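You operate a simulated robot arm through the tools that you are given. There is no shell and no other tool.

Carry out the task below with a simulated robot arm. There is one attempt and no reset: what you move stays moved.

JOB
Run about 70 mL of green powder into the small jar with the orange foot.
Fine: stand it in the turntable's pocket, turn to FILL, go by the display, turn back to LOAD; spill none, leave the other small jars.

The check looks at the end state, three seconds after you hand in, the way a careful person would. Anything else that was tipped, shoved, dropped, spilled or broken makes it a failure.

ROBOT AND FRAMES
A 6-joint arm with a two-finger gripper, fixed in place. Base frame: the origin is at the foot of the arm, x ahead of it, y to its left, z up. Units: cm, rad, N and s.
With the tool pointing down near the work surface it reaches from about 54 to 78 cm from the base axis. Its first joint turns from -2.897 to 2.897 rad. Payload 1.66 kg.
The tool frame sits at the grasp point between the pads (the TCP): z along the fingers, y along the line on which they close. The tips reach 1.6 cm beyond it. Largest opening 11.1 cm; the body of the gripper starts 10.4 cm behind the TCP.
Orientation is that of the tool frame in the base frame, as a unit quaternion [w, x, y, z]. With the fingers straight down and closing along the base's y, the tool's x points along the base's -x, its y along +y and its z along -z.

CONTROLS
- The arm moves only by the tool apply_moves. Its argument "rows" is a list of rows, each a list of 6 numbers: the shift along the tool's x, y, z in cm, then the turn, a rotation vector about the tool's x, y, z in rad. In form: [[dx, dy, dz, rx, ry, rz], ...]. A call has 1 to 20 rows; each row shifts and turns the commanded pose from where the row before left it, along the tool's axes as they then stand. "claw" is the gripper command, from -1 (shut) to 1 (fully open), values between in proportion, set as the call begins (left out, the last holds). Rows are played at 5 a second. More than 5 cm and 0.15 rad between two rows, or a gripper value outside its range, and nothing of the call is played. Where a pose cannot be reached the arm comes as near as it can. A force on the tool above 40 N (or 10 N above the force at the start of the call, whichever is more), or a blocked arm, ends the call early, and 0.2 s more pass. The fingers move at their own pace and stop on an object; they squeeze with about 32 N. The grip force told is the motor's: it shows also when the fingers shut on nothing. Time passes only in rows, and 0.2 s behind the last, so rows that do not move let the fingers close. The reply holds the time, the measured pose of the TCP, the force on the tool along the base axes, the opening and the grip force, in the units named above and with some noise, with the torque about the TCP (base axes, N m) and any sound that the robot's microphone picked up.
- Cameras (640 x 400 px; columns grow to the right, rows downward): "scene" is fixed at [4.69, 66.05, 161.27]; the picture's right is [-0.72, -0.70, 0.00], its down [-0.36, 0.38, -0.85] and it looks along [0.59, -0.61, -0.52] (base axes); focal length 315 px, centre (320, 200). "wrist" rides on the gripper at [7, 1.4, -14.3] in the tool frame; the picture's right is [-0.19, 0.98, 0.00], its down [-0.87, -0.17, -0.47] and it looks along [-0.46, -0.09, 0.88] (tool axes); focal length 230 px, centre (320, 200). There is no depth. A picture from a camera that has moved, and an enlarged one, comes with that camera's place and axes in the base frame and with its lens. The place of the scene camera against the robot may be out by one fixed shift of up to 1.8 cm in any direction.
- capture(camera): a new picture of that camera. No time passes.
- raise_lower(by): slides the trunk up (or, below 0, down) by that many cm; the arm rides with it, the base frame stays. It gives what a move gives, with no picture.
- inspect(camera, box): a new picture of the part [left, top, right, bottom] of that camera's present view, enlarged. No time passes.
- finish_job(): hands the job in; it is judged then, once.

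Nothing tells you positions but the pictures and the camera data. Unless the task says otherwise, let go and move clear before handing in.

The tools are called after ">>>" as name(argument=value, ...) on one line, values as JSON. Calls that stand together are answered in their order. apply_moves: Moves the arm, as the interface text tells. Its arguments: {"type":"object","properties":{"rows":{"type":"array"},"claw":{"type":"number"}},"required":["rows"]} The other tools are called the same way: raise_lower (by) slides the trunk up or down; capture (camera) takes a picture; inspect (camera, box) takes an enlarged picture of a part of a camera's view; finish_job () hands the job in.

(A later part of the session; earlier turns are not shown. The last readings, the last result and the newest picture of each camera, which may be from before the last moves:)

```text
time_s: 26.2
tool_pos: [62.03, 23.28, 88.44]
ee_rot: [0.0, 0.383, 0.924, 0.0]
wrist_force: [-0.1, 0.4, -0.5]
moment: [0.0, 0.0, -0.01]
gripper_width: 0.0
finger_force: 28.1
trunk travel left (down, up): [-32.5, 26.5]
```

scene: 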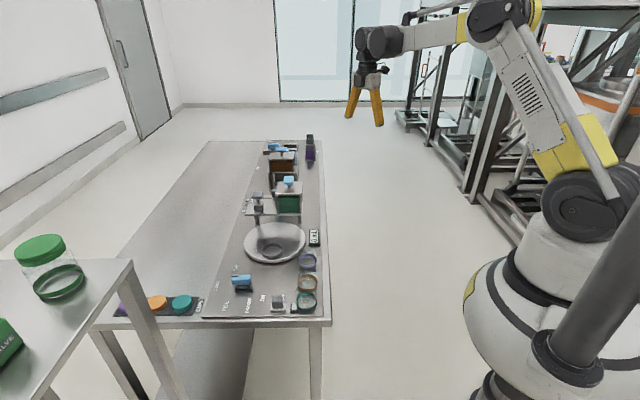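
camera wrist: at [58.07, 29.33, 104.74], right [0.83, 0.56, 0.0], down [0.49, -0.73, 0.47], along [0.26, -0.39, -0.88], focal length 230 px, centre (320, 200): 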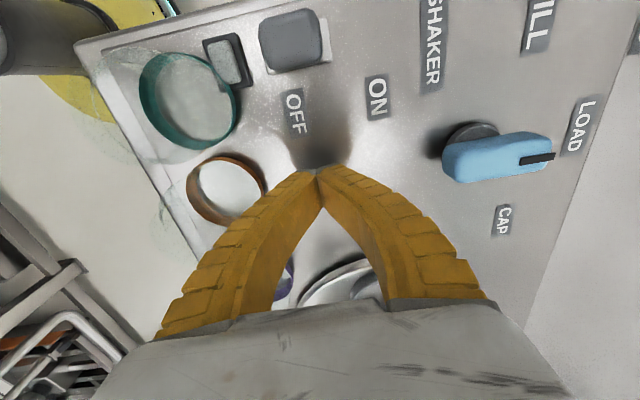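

>>> apply_moves(rows=[[0, 0, 0.15, 0, 0, 0], [0, 0, 0.15, 0, 0, 0], [0, 0, 0, 0, 0, 0]])

>>> apply_moves(rows=[[0, 0, 0.15, 0, 0, 0], [0, 0, 0, 0, 0, 0]])

>>> inspect(camera="scene", box=[260, 260, 310, 310])

```text
time_s: 27.0
tool_pos: [62.07, 23.24, 88.18]
ee_rot: [0.001, 0.383, 0.924, 0.0]
wrist_force: [0.8, 0.5, 0.0]
moment: [-0.02, 0.02, -0.01]
gripper_width: 0.0
finger_force: 28.3
trunk travel left (down, up): [-32.5, 26.5]
```

```text
time_s: 27.6
tool_pos: [61.99, 23.34, 87.96]
ee_rot: [0.0, 0.383, 0.924, 0.0]
wrist_force: [0.9, 0.3, 7.7]
moment: [0.01, -0.06, -0.02]
gripper_width: 0.0
finger_force: 28.8
trunk travel left (down, up): [-32.5, 26.5]
```

```text
8.00 times, centred on (285, 285) of scene
camera zoom: at [4.69, 66.05, 161.27], right [-0.72, -0.7, 0.0], down [-0.36, 0.38, -0.85], along [0.59, -0.61, -0.52], focal length 2519 px, centre (600, -480)
```

zoom: 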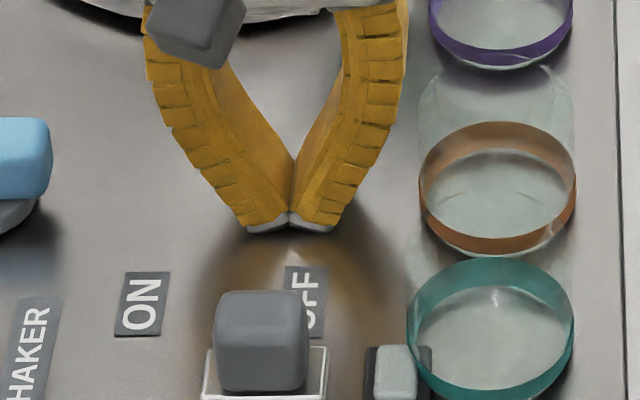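

Contact: panel surface at z≈86.4, so the jar spans about 86.4–91.1. I'll re-grip lower (TCP z≈89.4) and lift slowly.

>>> apply_moves(rows=[[0, 0, -2, 0, 0, 0], [0, 0, -4, 0, 0, 0], [0, 0, -4, 0, 0, 0], [0, -4, 0, 0, 0, 0], [0, -4, 0, 0, 0, 0], [0, 0, 0, 0, 0, 0]])

>>> apply_moves(rows=[[0, 0, 0, 0, 0, 0], [0, 0, 0, 0, 0, 0], [0, 0, 0, 0, 0, 0]], claw=1)

>>> capture(camera="wrist")

```text
time_s: 29.0
tool_pos: [56.38, 17.7, 97.91]
ee_rot: [-0.001, 0.383, 0.924, 0.0]
wrist_force: [0.3, 0.8, -0.2]
moment: [0.02, 0.01, 0.04]
gripper_width: 0.0
finger_force: 28.9
trunk travel left (down, up): [-32.5, 26.5]
```

```text
time_s: 29.8
tool_pos: [56.39, 17.87, 97.95]
ee_rot: [0.0, 0.382, 0.924, 0.0]
wrist_force: [-0.7, 0.4, -0.4]
moment: [0.05, 0.02, 0.0]
gripper_width: 11.09
finger_force: 0.1
trunk travel left (down, up): [-32.5, 26.5]
```

```text
taken
camera wrist: at [52.42, 23.77, 112.16], right [0.83, 0.56, 0.0], down [0.49, -0.73, 0.47], along [0.26, -0.39, -0.88], focal length 230 px, centre (320, 200)
```

wrist: 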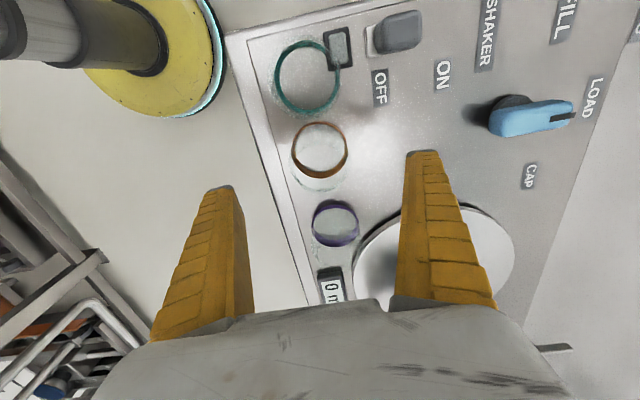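

>>> apply_moves(rows=[[0, 0, 3, 0, 0, 0], [0, 0, 3, 0, 0, 0], [0, 0, 2.5, 0, 0, 0], [0, 0, 0, 0, 0, 0], [0, 0, 0, 0, 0, 0]])

>>> apply_moves(rows=[[0, 0, 0, 0, 0, 0], [0, 0, 0, 0, 0, 0], [0, 0, 0, 0, 0, 0], [0, 0, 0, 0, 0, 0], [0, 0, 0, 0, 0, 0], [0, 0, 0, 0, 0, 0]], claw=-1)

>>> inspect(camera="scene", box=[285, 245, 335, 315])

>>> capture(camera="wrist")

```text
time_s: 31.0
tool_pos: [56.4, 17.58, 89.36]
ee_rot: [0.0, 0.383, 0.924, -0.001]
wrist_force: [1.3, -0.1, -0.9]
moment: [-0.02, 0.0, -0.04]
gripper_width: 11.07
finger_force: 0.0
trunk travel left (down, up): [-32.5, 26.5]
```

```text
time_s: 32.4
tool_pos: [56.23, 17.68, 89.48]
ee_rot: [0.0, 0.383, 0.924, 0.0]
wrist_force: [1.0, -0.9, 5.2]
moment: [-0.03, -0.04, 0.01]
gripper_width: 5.48
finger_force: 32.3
trunk travel left (down, up): [-32.5, 26.5]
```

```text
5.71 times, centred on (310, 280) of scene
camera zoom: at [4.69, 66.05, 161.27], right [-0.72, -0.7, 0.0], down [-0.36, 0.38, -0.85], along [0.59, -0.61, -0.52], focal length 1799 px, centre (377, -257)
```

zoom: 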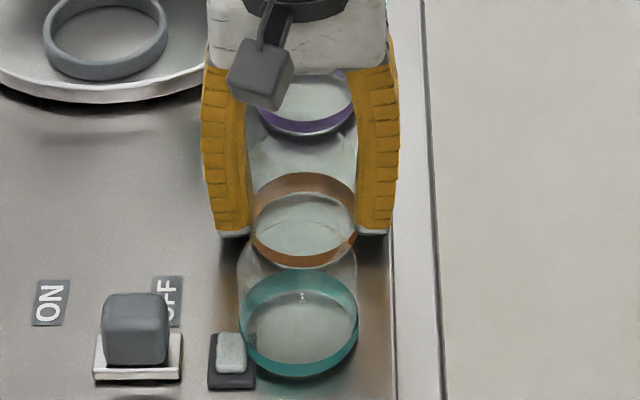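

```text
taken
camera wrist: at [52.4, 23.73, 103.58], right [0.83, 0.56, 0.0], down [0.49, -0.73, 0.47], along [0.26, -0.39, -0.88], focal length 230 px, centre (320, 200)
```

wrist: 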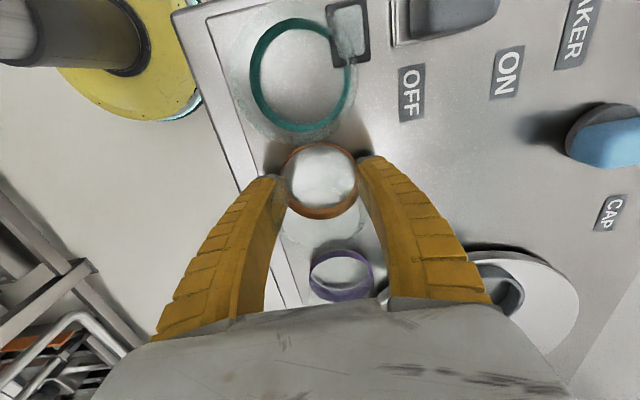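

Gripped again at the same width (5.48 cm), lower on the glass. Lifting very gently and checking.

>>> apply_moves(rows=[[0, 0, -0.2, 0, 0, 0], [0, 0, -0.3, 0, 0, 0], [0, 0, -0.3, 0, 0, 0], [0, 0, -0.3, 0, 0, 0], [0, 0, 0, 0, 0, 0]])

>>> capture(camera="wrist")

>>> inspect(camera="scene", box=[285, 245, 335, 315])

```text
time_s: 33.6
tool_pos: [56.37, 17.74, 90.52]
ee_rot: [0.0, 0.383, 0.924, 0.001]
wrist_force: [-0.2, -0.1, -0.6]
moment: [0.0, 0.0, 0.0]
gripper_width: 5.43
finger_force: 32.0
trunk travel left (down, up): [-32.5, 26.5]
```

```text
taken
camera wrist: at [52.45, 23.68, 104.7], right [0.83, 0.56, 0.0], down [0.49, -0.73, 0.47], along [0.26, -0.39, -0.88], focal length 230 px, centre (320, 200)
```

wrist: 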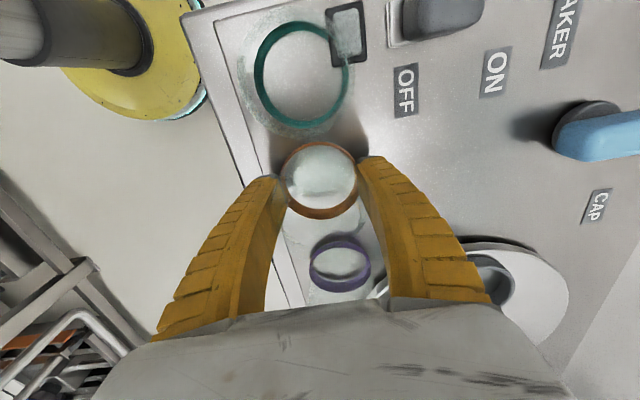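

```text
5.71 times, centred on (310, 280) of scene
camera zoom: at [4.69, 66.05, 161.27], right [-0.72, -0.7, 0.0], down [-0.36, 0.38, -0.85], along [0.59, -0.61, -0.52], focal length 1799 px, centre (377, -257)
```

zoom: 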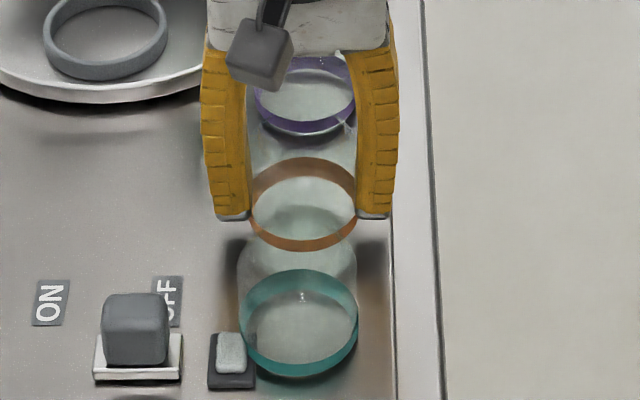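

The jar rises with the fingers this time. Continuing the lift gently.

>>> apply_moves(rows=[[0, 0, -0.4, 0, 0, 0], [0, 0, -0.5, 0, 0, 0], [0, 0, -0.6, 0, 0, 0], [0, 0, -0.7, 0, 0, 0], [0, 0, -0.8, 0, 0, 0], [0, 0, -0.8, 0, 0, 0], [0, 0, -0.8, 0, 0, 0], [0, 0, -0.8, 0, 0, 0], [0, 0, -0.8, 0, 0, 0], [0, 0, -0.8, 0, 0, 0], [0, 0, -0.7, 0, 0, 0], [0, 0, -0.5, 0, 0, 0], [0, 0, -0.3, 0, 0, 0], [0, 0, 0, 0, 0, 0]])

>>> capture(camera="wrist")

>>> capture(camera="scene")

```text
time_s: 36.6
tool_pos: [56.42, 17.64, 99.06]
ee_rot: [0.0, 0.382, 0.924, 0.0]
wrist_force: [0.3, 0.9, -1.5]
moment: [-0.02, -0.02, -0.01]
gripper_width: 5.39
finger_force: 32.1
trunk travel left (down, up): [-32.5, 26.5]
```

```text
taken
camera wrist: at [52.44, 23.69, 113.24], right [0.83, 0.56, 0.0], down [0.49, -0.73, 0.47], along [0.26, -0.39, -0.88], focal length 230 px, centre (320, 200)
```

wrist: 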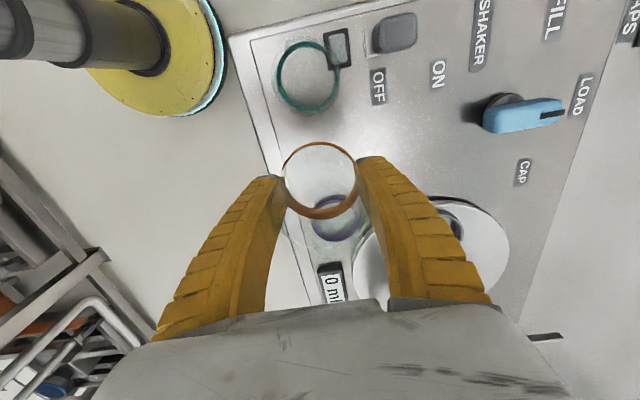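

```text
taken
```

scene: 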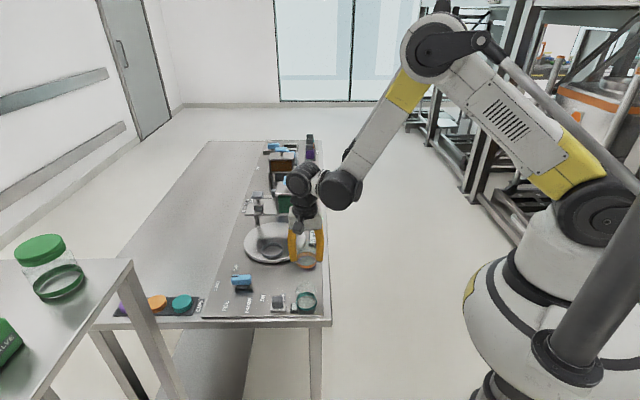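

The jar is securely up. Moving it over towards the turntable pocket (≈74.3, 16.8), smoothly.

>>> apply_moves(rows=[[-0.5, 0.5, 0, 0, 0, 0], [-1, 1, 0, 0, 0, 0], [-1.3, 1.2, 0, 0, 0, 0], [-1.3, 1.2, 0, 0, 0, 0], [-1.3, 1.2, 0, 0, 0, 0], [-1.3, 1.2, 0, 0, 0, 0], [-1.3, 1.2, 0, 0, 0, 0], [-1.3, 1.2, 0, 0, 0, 0], [-1.3, 1.2, 0, 0, 0, 0], [-1, 0.85, 0, 0, 0, 0], [-0.4, 0.3, 0, 0, 0, 0], [0, 0, 0, 0, 0, 0], [0, 0, 0, 0, 0, 0]])

>>> capture(camera="wrist")

>>> inspect(camera="wrist", box=[250, 90, 390, 220])

>>> inspect(camera="scene", box=[220, 170, 340, 280])

```text
time_s: 39.4
tool_pos: [72.74, 17.12, 99.09]
ee_rot: [0.0, 0.382, 0.924, 0.001]
wrist_force: [0.6, 0.3, -1.8]
moment: [-0.01, 0.0, 0.02]
gripper_width: 5.4
finger_force: 31.9
trunk travel left (down, up): [-32.5, 26.5]
```

```text
taken
camera wrist: at [68.74, 23.04, 113.24], right [0.83, 0.56, 0.0], down [0.49, -0.73, 0.47], along [0.26, -0.39, -0.88], focal length 230 px, centre (320, 200)
```

wrist: 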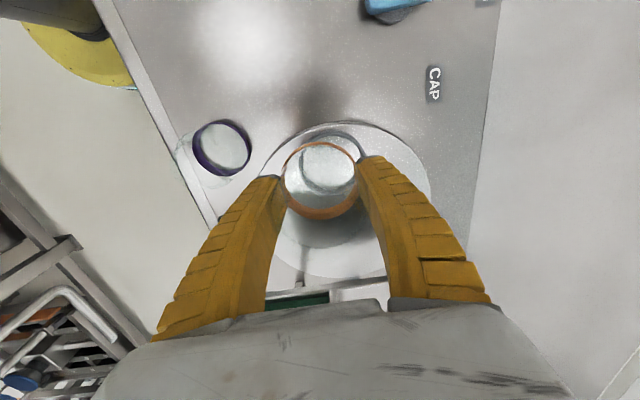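

```text
3.08 times, centred on (320, 155) of wrist
camera zoom: at [68.74, 23.04, 113.24], right [0.83, 0.56, 0.0], down [0.49, -0.73, 0.47], along [0.26, -0.39, -0.88], focal length 708 px, centre (320, 338)
```

zoom: 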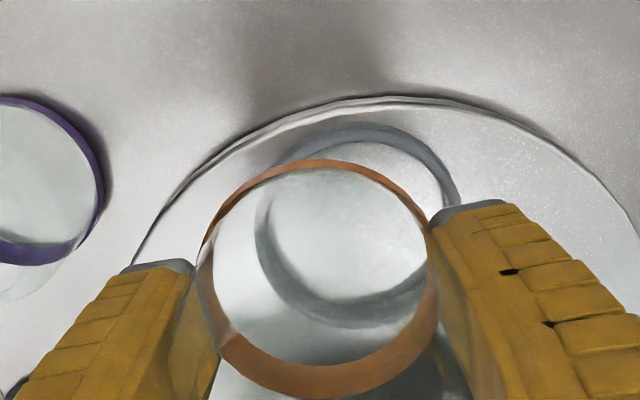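

```text
3.64 times, centred on (280, 225) of scene
camera zoom: at [4.69, 66.05, 161.27], right [-0.72, -0.7, 0.0], down [-0.36, 0.38, -0.85], along [0.59, -0.61, -0.52], focal length 1145 px, centre (466, 109)
```

zoom: 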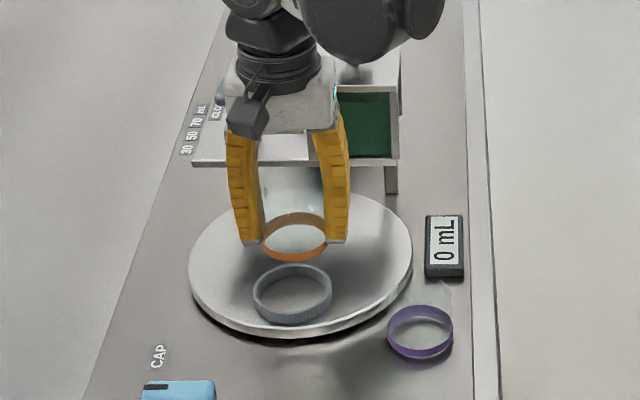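

The pocket centre is about (74.55, 16.9), 1.8 cm further out. I shift over it and lower partway, then re-check.

>>> apply_moves(rows=[[-0.7, 0.55, 0, 0, 0, 0], [-0.71, 0.58, 0, 0, 0, 0], [0, 0, 1, 0, 0, 0], [0, 0, 1, 0, 0, 0], [0, 0, 1, 0, 0, 0], [0, 0, 1, 0, 0, 0], [0, 0, 0, 0, 0, 0], [0, 0, 0, 0, 0, 0]])

>>> inspect(camera="wrist", box=[250, 90, 390, 220])

>>> inspect(camera="scene", box=[235, 200, 315, 270])

```text
time_s: 41.2
tool_pos: [74.51, 16.78, 95.12]
ee_rot: [0.001, 0.383, 0.924, 0.0]
wrist_force: [-0.9, 0.4, -0.6]
moment: [0.02, -0.02, -0.03]
gripper_width: 5.4
finger_force: 31.6
trunk travel left (down, up): [-32.5, 26.5]
```

```text
3.08 times, centred on (320, 155) of wrist
camera zoom: at [70.56, 22.81, 109.22], right [0.83, 0.56, 0.0], down [0.49, -0.73, 0.47], along [0.26, -0.39, -0.88], focal length 708 px, centre (320, 338)
```

zoom: 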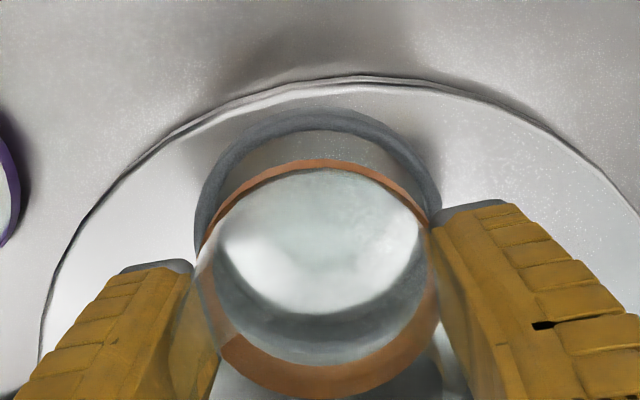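

```text
5.71 times, centred on (275, 235) of scene
camera zoom: at [4.69, 66.05, 161.27], right [-0.72, -0.7, 0.0], down [-0.36, 0.38, -0.85], along [0.59, -0.61, -0.52], focal length 1799 px, centre (577, 0)
```

zoom: 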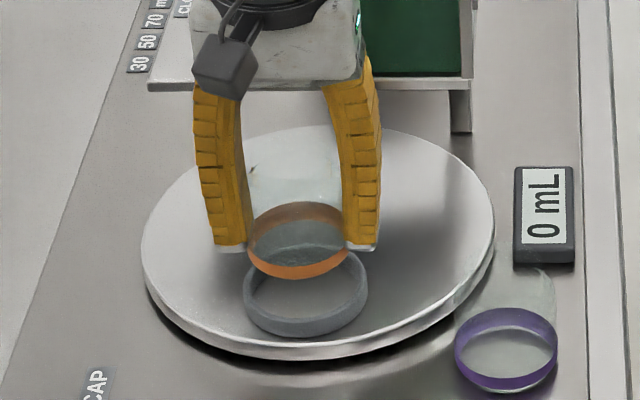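

Nearly concentric. Small correction and lower until the foot is just above the ring, then check again.

>>> apply_moves(rows=[[0, -0.08, 0.5, 0, 0, 0], [0, 0, 0.6, 0, 0, 0], [0, 0, 0.6, 0, 0, 0], [0, 0, 0, 0, 0, 0], [0, 0, 0, 0, 0, 0]])

>>> inspect(camera="wrist", box=[270, 110, 370, 220])

>>> inspect(camera="scene", box=[255, 220, 295, 260])

```text
time_s: 42.4
tool_pos: [74.48, 16.73, 93.45]
ee_rot: [0.0, 0.383, 0.924, 0.001]
wrist_force: [-0.8, 0.5, -0.8]
moment: [-0.01, -0.01, 0.02]
gripper_width: 5.4
finger_force: 31.8
trunk travel left (down, up): [-32.5, 26.5]
```

```text
3.64 times, centred on (320, 165) of wrist
camera zoom: at [70.51, 22.77, 107.54], right [0.83, 0.56, 0.0], down [0.49, -0.73, 0.47], along [0.26, -0.39, -0.88], focal length 837 px, centre (320, 327)
```

zoom: 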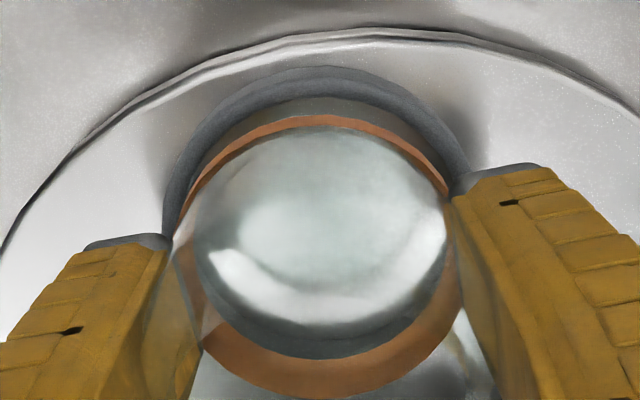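

```text
10.00 times, centred on (275, 240) of scene
camera zoom: at [4.69, 66.05, 161.27], right [-0.72, -0.7, 0.0], down [-0.36, 0.38, -0.85], along [0.59, -0.61, -0.52], focal length 3148 px, centre (770, -200)
```

zoom: 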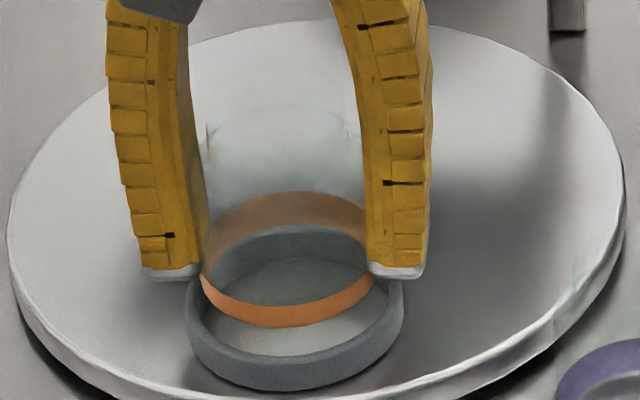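

Foot and ring are concentric to within about 1 mm. I make a tiny correction and lower into the pocket in small steps.

>>> apply_moves(rows=[[-0.08, -0.06, 0.2, 0, 0, 0], [0, 0, 0.25, 0, 0, 0], [0, 0, 0.25, 0, 0, 0], [0, 0, 0.25, 0, 0, 0], [0, 0, 0, 0, 0, 0]])

>>> inspect(camera="scene", box=[255, 220, 295, 260])

>>> inspect(camera="wrist", box=[270, 110, 370, 220])

```text
time_s: 43.6
tool_pos: [74.56, 16.56, 92.37]
ee_rot: [-0.001, 0.382, 0.924, 0.0]
wrist_force: [0.3, 0.6, -1.0]
moment: [-0.01, 0.01, 0.02]
gripper_width: 5.38
finger_force: 31.8
trunk travel left (down, up): [-32.5, 26.5]
```

```text
10.00 times, centred on (275, 240) of scene
camera zoom: at [4.69, 66.05, 161.27], right [-0.72, -0.7, 0.0], down [-0.36, 0.38, -0.85], along [0.59, -0.61, -0.52], focal length 3148 px, centre (770, -200)
```

zoom: 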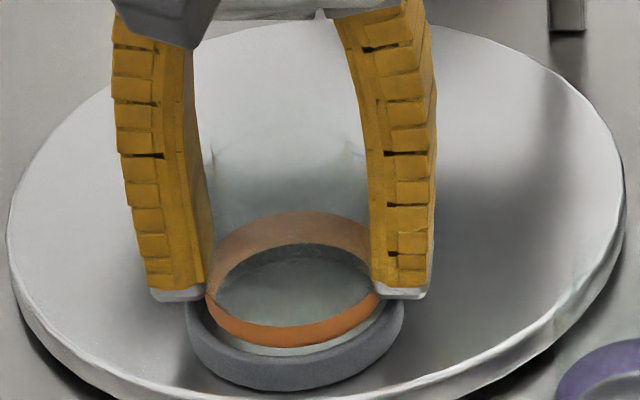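

```text
3.64 times, centred on (320, 165) of wrist
camera zoom: at [70.5, 22.66, 106.6], right [0.83, 0.56, 0.0], down [0.49, -0.73, 0.47], along [0.26, -0.39, -0.88], focal length 837 px, centre (320, 327)
```

zoom: 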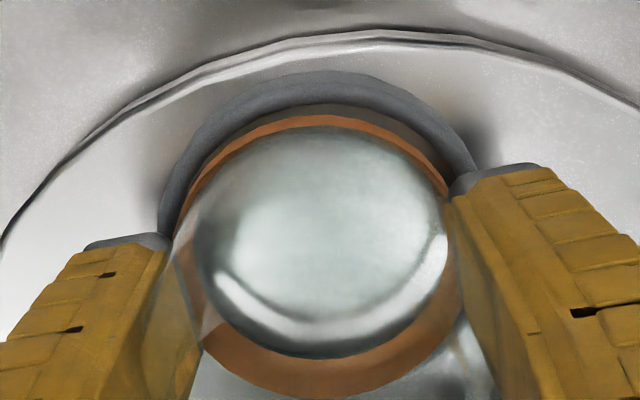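

>>> apply_moves(rows=[[0, 0, 0.2, 0, 0, 0], [0, 0, 0.2, 0, 0, 0], [0, 0, 0.2, 0, 0, 0], [0, 0, 0, 0, 0, 0]])

>>> inspect(camera="scene", box=[255, 220, 295, 260])

>>> inspect(camera="wrist", box=[270, 110, 370, 220])

```text
time_s: 44.6
tool_pos: [74.42, 16.71, 91.78]
ee_rot: [0.0, 0.383, 0.924, 0.0]
wrist_force: [0.2, 0.1, -1.2]
moment: [0.02, 0.01, 0.0]
gripper_width: 5.38
finger_force: 31.3
trunk travel left (down, up): [-32.5, 26.5]
```

```text
10.00 times, centred on (275, 240) of scene
camera zoom: at [4.69, 66.05, 161.27], right [-0.72, -0.7, 0.0], down [-0.36, 0.38, -0.85], along [0.59, -0.61, -0.52], focal length 3148 px, centre (770, -200)
```

zoom: 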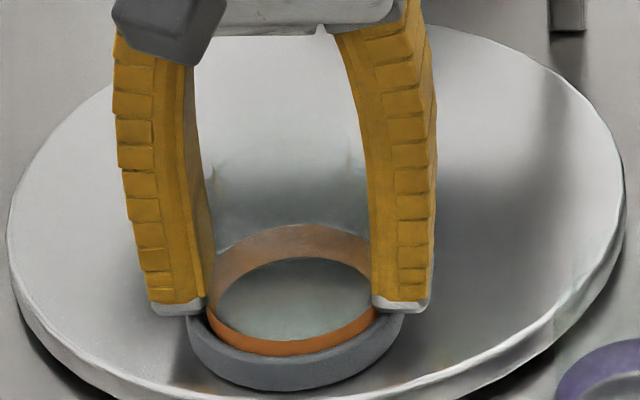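

```text
3.64 times, centred on (320, 165) of wrist
camera zoom: at [70.51, 22.69, 106.01], right [0.83, 0.56, 0.0], down [0.49, -0.73, 0.47], along [0.26, -0.39, -0.88], focal length 837 px, centre (320, 327)
```

zoom: 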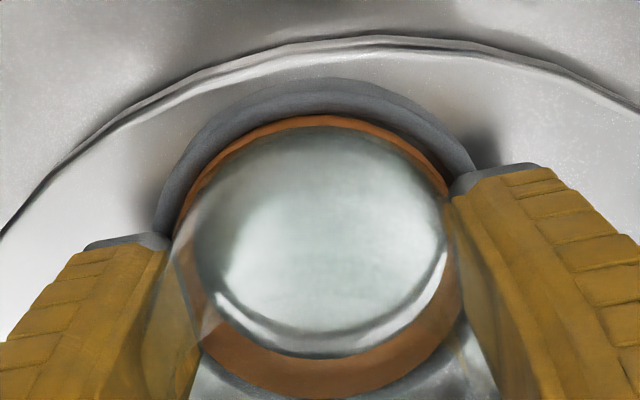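

The foot is entering the ring with no contact force. Continuing.

>>> apply_moves(rows=[[0, 0, 0.2, 0, 0, 0], [0, 0, 0.2, 0, 0, 0], [0, 0, 0, 0, 0, 0]])

>>> apply_moves(rows=[[0, 0, 0.15, 0, 0, 0], [0, 0, 0, 0, 0, 0]])

>>> inspect(camera="scene", box=[255, 220, 295, 260])

>>> inspect(camera="wrist", box=[270, 110, 370, 220])

```text
time_s: 45.4
tool_pos: [74.32, 16.57, 91.55]
ee_rot: [0.001, 0.382, 0.924, 0.001]
wrist_force: [4.2, -0.1, 23.0]
moment: [0.03, -0.08, 0.2]
gripper_width: 5.39
finger_force: 32.2
trunk travel left (down, up): [-32.5, 26.5]
```

```text
time_s: 46.2
tool_pos: [74.39, 16.61, 91.56]
ee_rot: [0.001, 0.384, 0.923, 0.001]
wrist_force: [-3.3, -0.4, 24.3]
moment: [0.05, 0.04, -0.18]
gripper_width: 5.43
finger_force: 32.3
trunk travel left (down, up): [-32.5, 26.5]
stopped in row 2: the force on the tool passed its limit at 40 N (the readings are from after the stop); the commanded pose is now the measured one
```

```text
10.00 times, centred on (275, 240) of scene
camera zoom: at [4.69, 66.05, 161.27], right [-0.72, -0.7, 0.0], down [-0.36, 0.38, -0.85], along [0.59, -0.61, -0.52], focal length 3148 px, centre (770, -200)
```

zoom: 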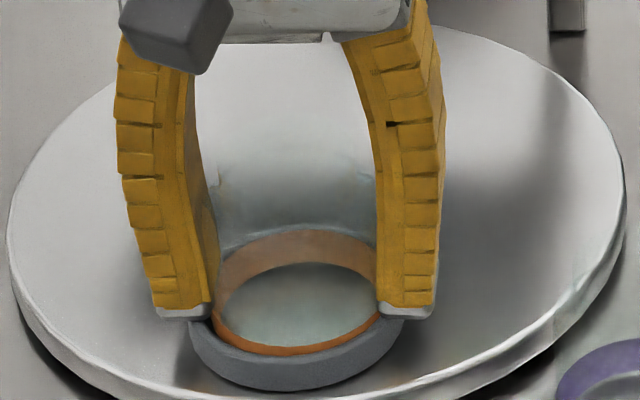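

```text
3.64 times, centred on (320, 165) of wrist
camera zoom: at [70.34, 22.6, 105.73], right [0.83, 0.56, 0.0], down [0.49, -0.73, 0.47], along [0.27, -0.39, -0.88], focal length 837 px, centre (320, 327)
```

zoom: 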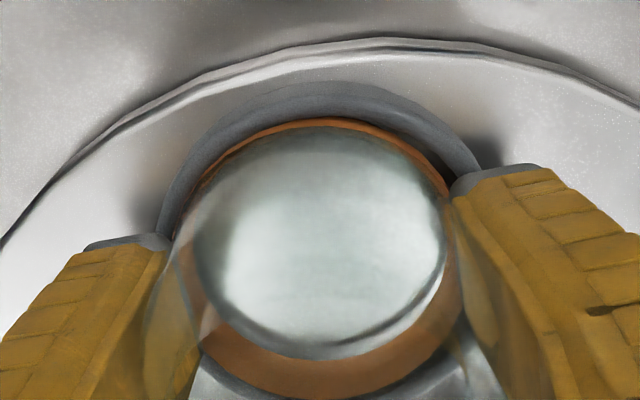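

Contact at TCP z≈91.55: the foot is inside the ring and resting. I relieve the load slightly and check before opening.

>>> apply_moves(rows=[[0, 0, -0.1, 0, 0, 0], [0, 0, 0, 0, 0, 0], [0, 0, 0, 0, 0, 0]])

>>> capture(camera="wrist")

```text
time_s: 47.0
tool_pos: [74.15, 16.52, 91.51]
ee_rot: [0.001, 0.383, 0.924, 0.001]
wrist_force: [-1.4, -1.1, 25.6]
moment: [0.09, -0.02, -0.1]
gripper_width: 5.41
finger_force: 31.5
trunk travel left (down, up): [-32.5, 26.5]
```

```text
taken
camera wrist: at [70.34, 22.59, 105.73], right [0.83, 0.56, 0.0], down [0.49, -0.73, 0.47], along [0.27, -0.39, -0.88], focal length 230 px, centre (320, 200)
```

wrist: 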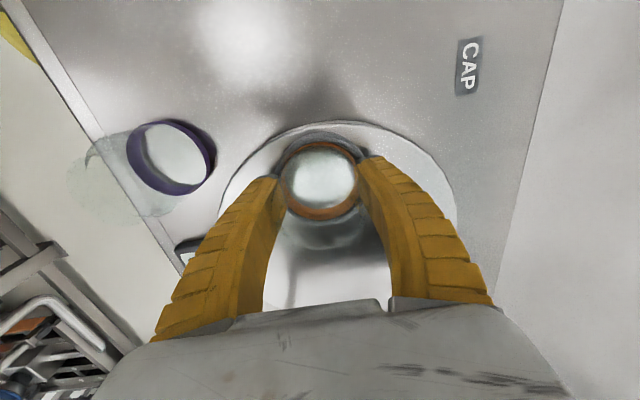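

>>> apply_moves(rows=[[0, 0, -0.15, 0, 0, 0], [0, 0, 0, 0, 0, 0], [0, 0, 0, 0, 0, 0]])

>>> inspect(camera="wrist", box=[270, 110, 370, 220])

>>> inspect(camera="scene", box=[255, 220, 295, 260])

```text
time_s: 47.8
tool_pos: [74.39, 16.53, 91.65]
ee_rot: [0.001, 0.383, 0.924, 0.001]
wrist_force: [-2.4, -0.2, 10.0]
moment: [0.08, -0.06, -0.12]
gripper_width: 5.42
finger_force: 32.2
trunk travel left (down, up): [-32.5, 26.5]
```

```text
3.64 times, centred on (320, 165) of wrist
camera zoom: at [70.43, 22.62, 105.78], right [0.83, 0.56, 0.0], down [0.49, -0.73, 0.47], along [0.27, -0.39, -0.88], focal length 837 px, centre (320, 327)
```

zoom: 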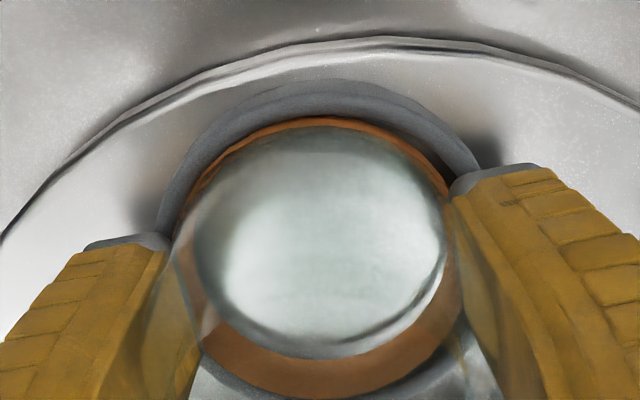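

```text
10.00 times, centred on (275, 240) of scene
camera zoom: at [4.69, 66.05, 161.27], right [-0.72, -0.7, 0.0], down [-0.36, 0.38, -0.85], along [0.59, -0.61, -0.52], focal length 3148 px, centre (770, -200)
```

zoom: 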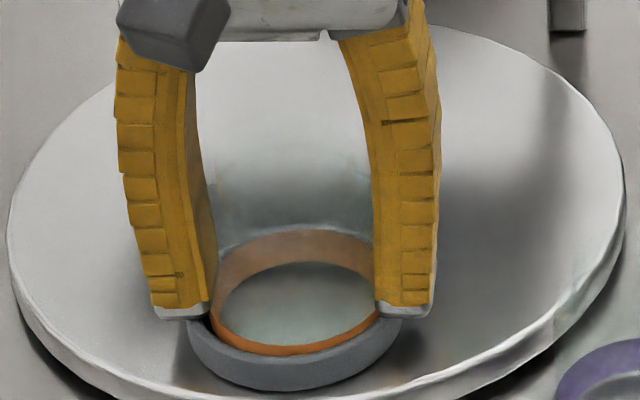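

>>> apply_moves(rows=[[0, 0, -0.1, 0, 0, 0], [0, 0, 0, 0, 0, 0]])

>>> apply_moves(rows=[[0, 0, 0, 0, 0, 0], [0, 0, 0, 0, 0, 0]], claw=0.12)

>>> inspect(camera="wrist", box=[270, 110, 370, 220])

>>> inspect(camera="scene", box=[255, 220, 295, 260])

```text
time_s: 48.4
tool_pos: [74.41, 16.6, 91.62]
ee_rot: [0.001, 0.383, 0.924, 0.0]
wrist_force: [-0.1, 1.2, 0.0]
moment: [0.05, -0.08, 0.03]
gripper_width: 5.39
finger_force: 32.3
trunk travel left (down, up): [-32.5, 26.5]
```

```text
time_s: 49.0
tool_pos: [74.62, 16.55, 91.61]
ee_rot: [0.0, 0.383, 0.924, 0.001]
wrist_force: [0.5, 0.5, -0.2]
moment: [-0.04, 0.0, 0.0]
gripper_width: 6.39
finger_force: 1.2
trunk travel left (down, up): [-32.5, 26.5]
```

```text
3.64 times, centred on (320, 165) of wrist
camera zoom: at [70.52, 22.63, 105.82], right [0.83, 0.56, 0.0], down [0.49, -0.73, 0.47], along [0.26, -0.39, -0.88], focal length 837 px, centre (320, 327)
```

zoom: 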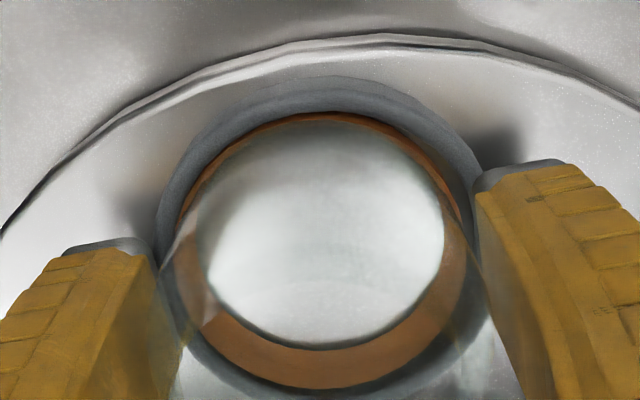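

```text
10.00 times, centred on (275, 240) of scene
camera zoom: at [4.69, 66.05, 161.27], right [-0.72, -0.7, 0.0], down [-0.36, 0.38, -0.85], along [0.59, -0.61, -0.52], focal length 3148 px, centre (770, -200)
```

zoom: 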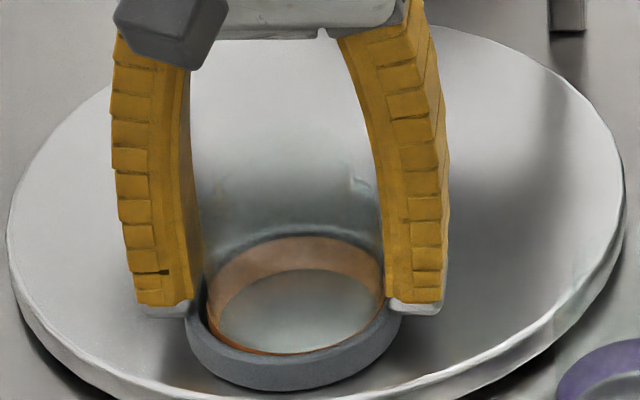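

The jar dropped neatly into the pocket and stands level. Opening fully and lifting clear.

>>> apply_moves(rows=[[0, 0, 0, 0, 0, 0], [0, 0, 0, 0, 0, 0], [0, 0, -2, 0, 0, 0], [0, 0, -3, 0, 0, 0], [0, 0, -3, 0, 0, 0], [0, 0, -3, 0, 0, 0], [0, 0, 0, 0, 0, 0]], claw=0.6)

>>> capture(camera="wrist")

>>> inspect(camera="scene", box=[235, 200, 325, 270])

```text
time_s: 50.6
tool_pos: [74.57, 16.67, 102.52]
ee_rot: [0.001, 0.382, 0.924, 0.0]
wrist_force: [-0.1, -0.4, -0.2]
moment: [0.03, 0.01, 0.03]
gripper_width: 8.99
finger_force: 0.5
trunk travel left (down, up): [-32.5, 26.5]
```

```text
taken
camera wrist: at [70.61, 22.65, 116.78], right [0.83, 0.56, 0.0], down [0.49, -0.73, 0.47], along [0.26, -0.39, -0.88], focal length 230 px, centre (320, 200)
```

wrist: 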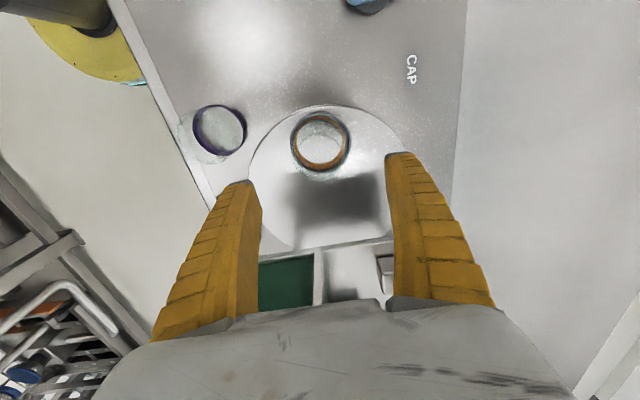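

```text
5.71 times, centred on (280, 235) of scene
camera zoom: at [4.69, 66.05, 161.27], right [-0.72, -0.7, 0.0], down [-0.36, 0.38, -0.85], along [0.59, -0.61, -0.52], focal length 1799 px, centre (549, 0)
```

zoom: 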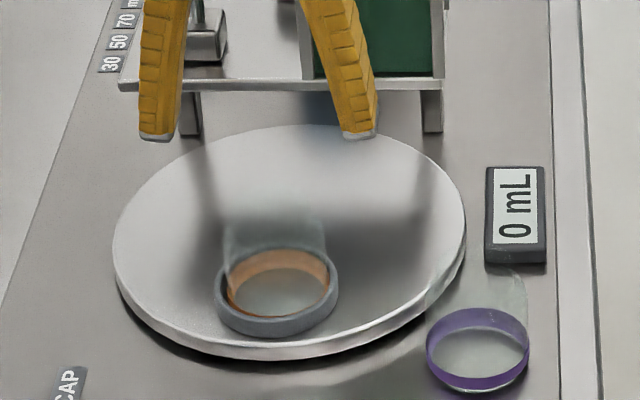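

The jar stands in the pocket. Next is the turntable knob near (70.2, 32.4), pointing at LOAD; FILL is about 60° counter-clockwise. I'll go above it with the wrist turned to grip across the bar.

>>> apply_moves(rows=[[0, 0, -3, 0, 0, 0], [0, 0, -3, 0, 0, 0], [3.4, 1.4, 0, 0, 0, 0], [3.4, 1.4, 0, 0, 0, 0], [3.4, 1.4, 0, 0, 0, 0], [3.2, 1.4, 0, 0, 0, 0], [0, 0, 0, 0, 0, -0.142], [0, 0, 0, 0, 0, -0.142], [0, 0, 0, 0, 0, -0.142], [0, 0, 0, 0, 0, -0.142], [0, 0, 0, 0, 0, -0.142], [0, 0, 0, 0, 0, -0.142], [0, 0, 0, 0, 0, -0.142], [0, 0, 0, 0, 0, -0.142], [0, 0, 0, 0, 0, -0.142], [0, 0, 0, 0, 0, -0.142], [0, 0, 0, 0, 0, -0.142], [0, 0, 0, 0, 0, 0]])

>>> capture(camera="wrist")

>>> inspect(camera="wrist", box=[240, 70, 400, 200])

```text
time_s: 54.4
tool_pos: [68.93, 30.1, 108.56]
ee_rot: [0.0, -0.379, 0.925, 0.001]
wrist_force: [0.9, 0.6, -0.1]
moment: [-0.01, -0.01, 0.01]
gripper_width: 9.0
finger_force: 0.4
trunk travel left (down, up): [-32.5, 26.5]
```

```text
taken
camera wrist: at [63.07, 26.25, 122.8], right [-0.55, 0.83, 0.0], down [0.73, 0.49, 0.47], along [0.39, 0.26, -0.88], focal length 230 px, centre (320, 200)
```

wrist: 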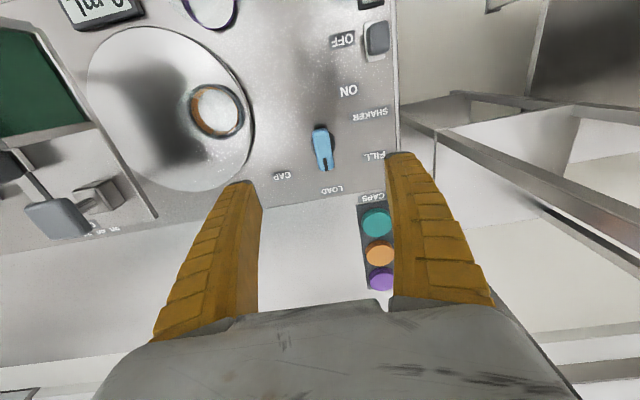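

```text
3.08 times, centred on (320, 135) of wrist
camera zoom: at [63.07, 26.25, 122.8], right [-0.55, 0.83, 0.0], down [0.73, 0.49, 0.47], along [0.39, 0.26, -0.88], focal length 708 px, centre (320, 400)
```

zoom: 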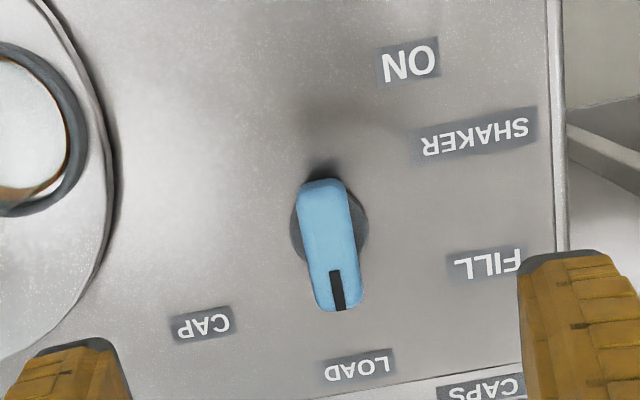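

Knob axis is at about (70.35, 31.75), bar along 44°, FILL at about +65°. Positioning over it and descending partway.

>>> apply_moves(rows=[[-2.17, 0.18, 0, 0, 0, 0], [0, 0, 4, 0, 0, 0], [0, 0, 4, 0, 0, 0], [0, 0, 4, 0, 0, 0], [0, 0, 0, 0, 0, 0], [0, 0, 0, 0, 0, 0]], claw=0.2)

>>> capture(camera="wrist")

>>> inspect(camera="scene", box=[200, 230, 300, 320])

```text
time_s: 55.8
tool_pos: [70.34, 31.55, 96.63]
ee_rot: [-0.001, -0.379, 0.926, -0.001]
wrist_force: [-0.4, -0.3, -0.1]
moment: [-0.01, -0.02, 0.0]
gripper_width: 6.84
finger_force: 1.4
trunk travel left (down, up): [-32.5, 26.5]
```

```text
taken
camera wrist: at [64.49, 27.86, 110.83], right [-0.55, 0.83, 0.0], down [0.73, 0.49, 0.47], along [0.39, 0.26, -0.88], focal length 230 px, centre (320, 200)
```

wrist: 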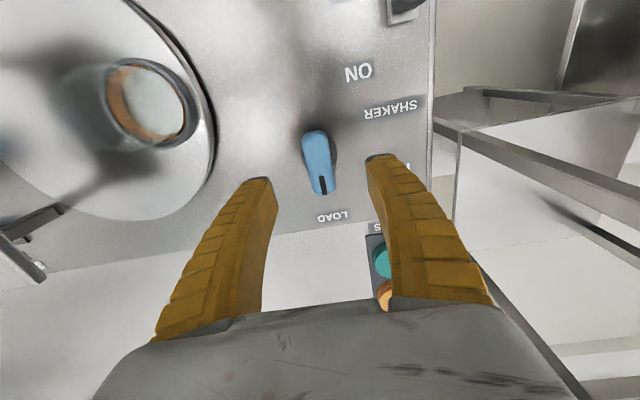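

```text
4.44 times, centred on (250, 275) of scene
camera zoom: at [4.69, 66.05, 161.27], right [-0.72, -0.7, 0.0], down [-0.36, 0.38, -0.85], along [0.59, -0.61, -0.52], focal length 1399 px, centre (631, -133)
```

zoom: 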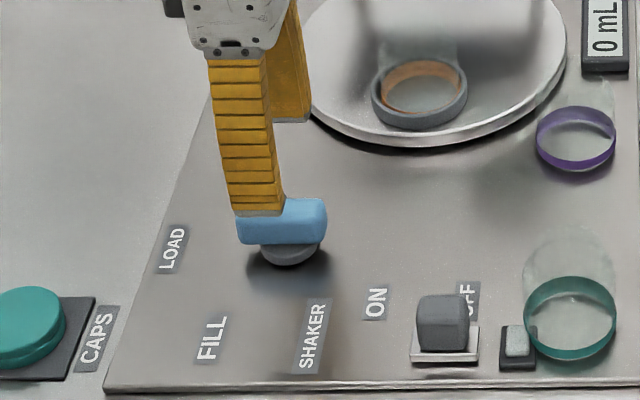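

Aligned. Descending and gripping the knob bar.

>>> apply_moves(rows=[[0, 0, 3, 0, 0, 0], [0, 0, 2, 0, 0, 0], [0, 0, 1, 0, 0, 0], [0, 0, 0.7, 0, 0, 0], [0, 0, 0, 0, 0, 0], [0, 0, 0, 0, 0, 0]])

>>> inspect(camera="scene", box=[200, 230, 300, 320])

>>> capture(camera="wrist")

```text
time_s: 57.2
tool_pos: [69.95, 31.53, 90.22]
ee_rot: [0.001, -0.378, 0.926, -0.001]
wrist_force: [0.4, 1.0, -0.3]
moment: [-0.01, -0.01, 0.0]
gripper_width: 6.85
finger_force: 1.7
out of reach, approached as far as the arm can: row 4
trunk travel left (down, up): [-32.5, 26.5]
```

```text
4.44 times, centred on (250, 275) of scene
camera zoom: at [4.69, 66.05, 161.27], right [-0.72, -0.7, 0.0], down [-0.36, 0.38, -0.85], along [0.59, -0.61, -0.52], focal length 1399 px, centre (631, -133)
```

zoom: 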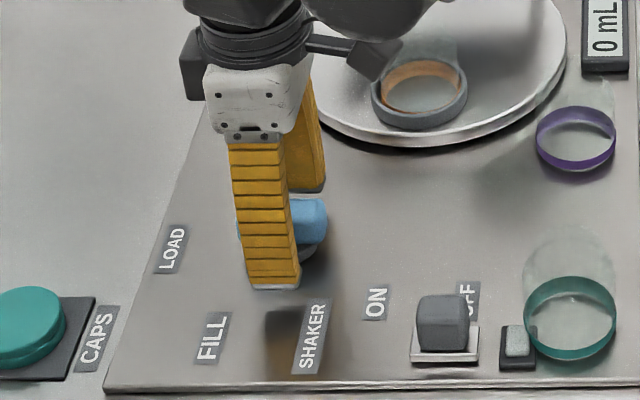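

```text
taken
camera wrist: at [64.16, 27.79, 104.34], right [-0.55, 0.83, 0.0], down [0.73, 0.49, 0.47], along [0.39, 0.26, -0.88], focal length 230 px, centre (320, 200)
```

wrist: 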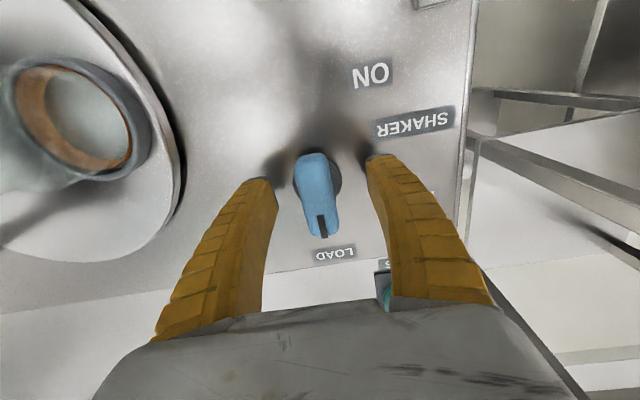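

The spot is just at the edge of reach with the current trunk height. I'll raise the tool, lower the trunk to gain reach, and come down again.

>>> apply_moves(rows=[[0, 0, -3, 0, 0, 0], [0, 0, -4, 0, 0, 0], [0, 0, -4, 0, 0, 0], [0, 0, -4, 0, 0, 0], [0, 0, 0, 0, 0, 0]])

>>> raise_lower(by=-10)

>>> capture(camera="wrist")

>>> capture(camera="scene")

```text
time_s: 58.4
tool_pos: [70.13, 31.72, 105.01]
ee_rot: [0.0, -0.378, 0.926, 0.001]
wrist_force: [-0.2, -0.2, -0.8]
moment: [-0.01, 0.02, -0.02]
gripper_width: 6.85
finger_force: 1.7
trunk travel left (down, up): [-32.5, 26.5]
```

```text
time_s: 59.7
tool_pos: [70.09, 31.64, 95.08]
ee_rot: [0.0, -0.379, 0.926, 0.0]
wrist_force: [0.3, 0.5, -0.7]
moment: [0.01, 0.0, 0.01]
gripper_width: 6.84
finger_force: 1.5
trunk travel left (down, up): [-22.5, 36.5]
```

```text
taken
camera wrist: at [64.21, 27.83, 109.31], right [-0.55, 0.83, 0.0], down [0.73, 0.49, 0.47], along [0.39, 0.26, -0.88], focal length 230 px, centre (320, 200)
```

wrist: 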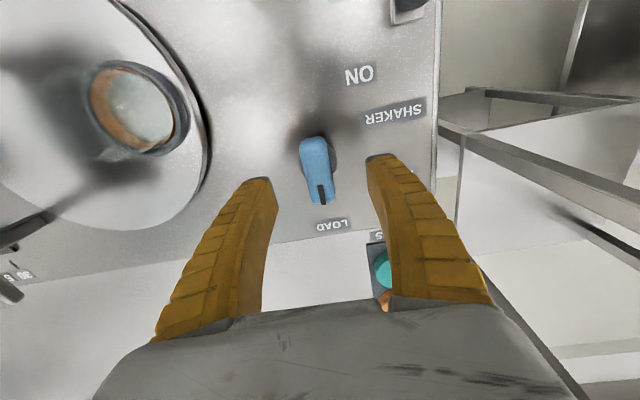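

```text
taken
```

scene: 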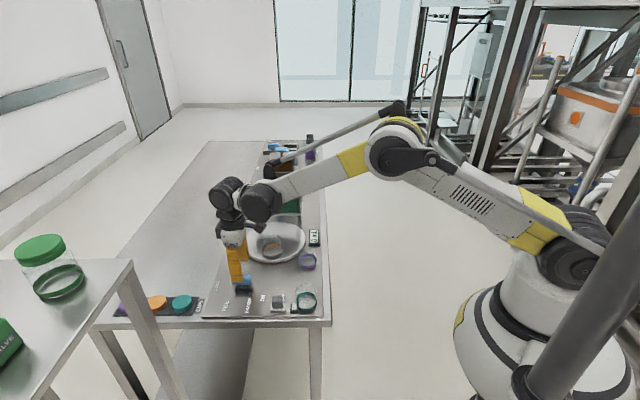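

Good alignment. Descending again to grip height.

>>> apply_moves(rows=[[0, -0.15, 2, 0, 0, 0], [0, 0, 2, 0, 0, 0], [0, 0, 1, 0, 0, 0], [0, 0, 0.3, 0, 0, 0], [0, 0, 0, 0, 0, 0], [0, 0, 0, 0, 0, 0]])

>>> capture(camera="wrist")

>>> inspect(camera="scene", box=[200, 230, 300, 320])

```text
time_s: 61.1
tool_pos: [70.17, 31.4, 89.72]
ee_rot: [0.0, -0.379, 0.925, 0.001]
wrist_force: [-0.7, -0.1, -0.1]
moment: [-0.04, 0.02, -0.03]
gripper_width: 6.84
finger_force: 1.2
trunk travel left (down, up): [-22.5, 36.5]
```

```text
taken
camera wrist: at [64.31, 27.75, 103.98], right [-0.55, 0.83, 0.0], down [0.73, 0.49, 0.47], along [0.39, 0.26, -0.88], focal length 230 px, centre (320, 200)
```

wrist: 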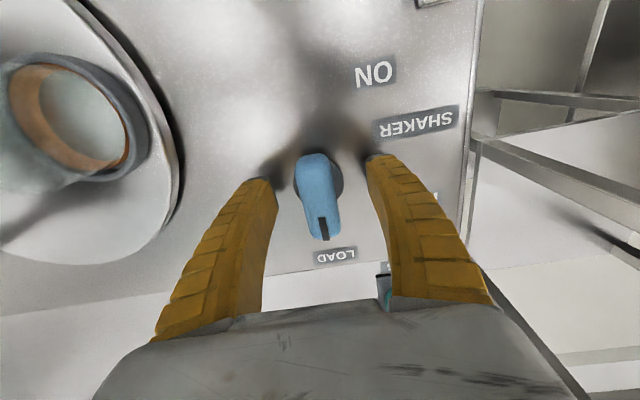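

```text
4.44 times, centred on (250, 275) of scene
camera zoom: at [4.69, 66.05, 161.27], right [-0.72, -0.7, 0.0], down [-0.36, 0.38, -0.85], along [0.59, -0.61, -0.52], focal length 1399 px, centre (631, -133)
```

zoom: 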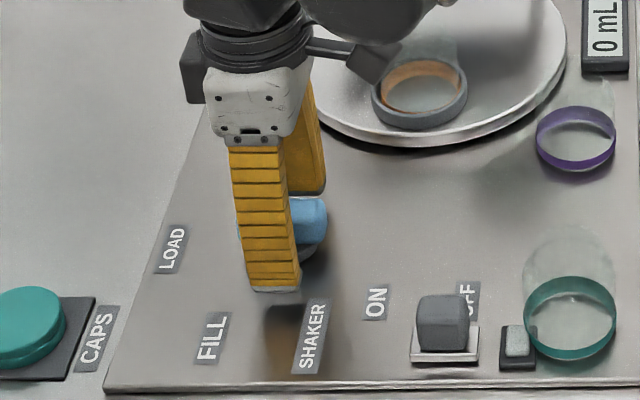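

>>> apply_moves(rows=[[0, 0, 0, 0, 0, 0], [0, 0, 0, 0, 0, 0], [0, 0, 0, 0, 0, 0], [0, 0, 0, 0, 0, 0]], claw=-1)

>>> capture(camera="wrist")

```text
time_s: 62.1
tool_pos: [70.28, 31.39, 89.74]
ee_rot: [0.001, -0.379, 0.926, 0.0]
wrist_force: [17.1, -5.0, 11.6]
moment: [0.15, -0.38, -0.03]
gripper_width: 2.08
finger_force: 34.2
trunk travel left (down, up): [-22.5, 36.5]
```

```text
taken
camera wrist: at [64.39, 27.63, 104.0], right [-0.55, 0.83, 0.0], down [0.73, 0.49, 0.47], along [0.39, 0.26, -0.88], focal length 230 px, centre (320, 200)
```

wrist: 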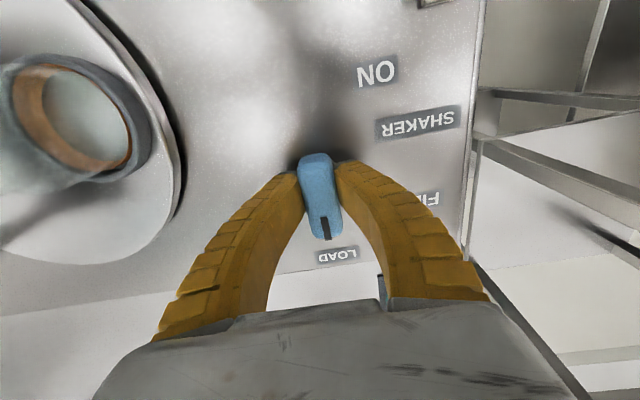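

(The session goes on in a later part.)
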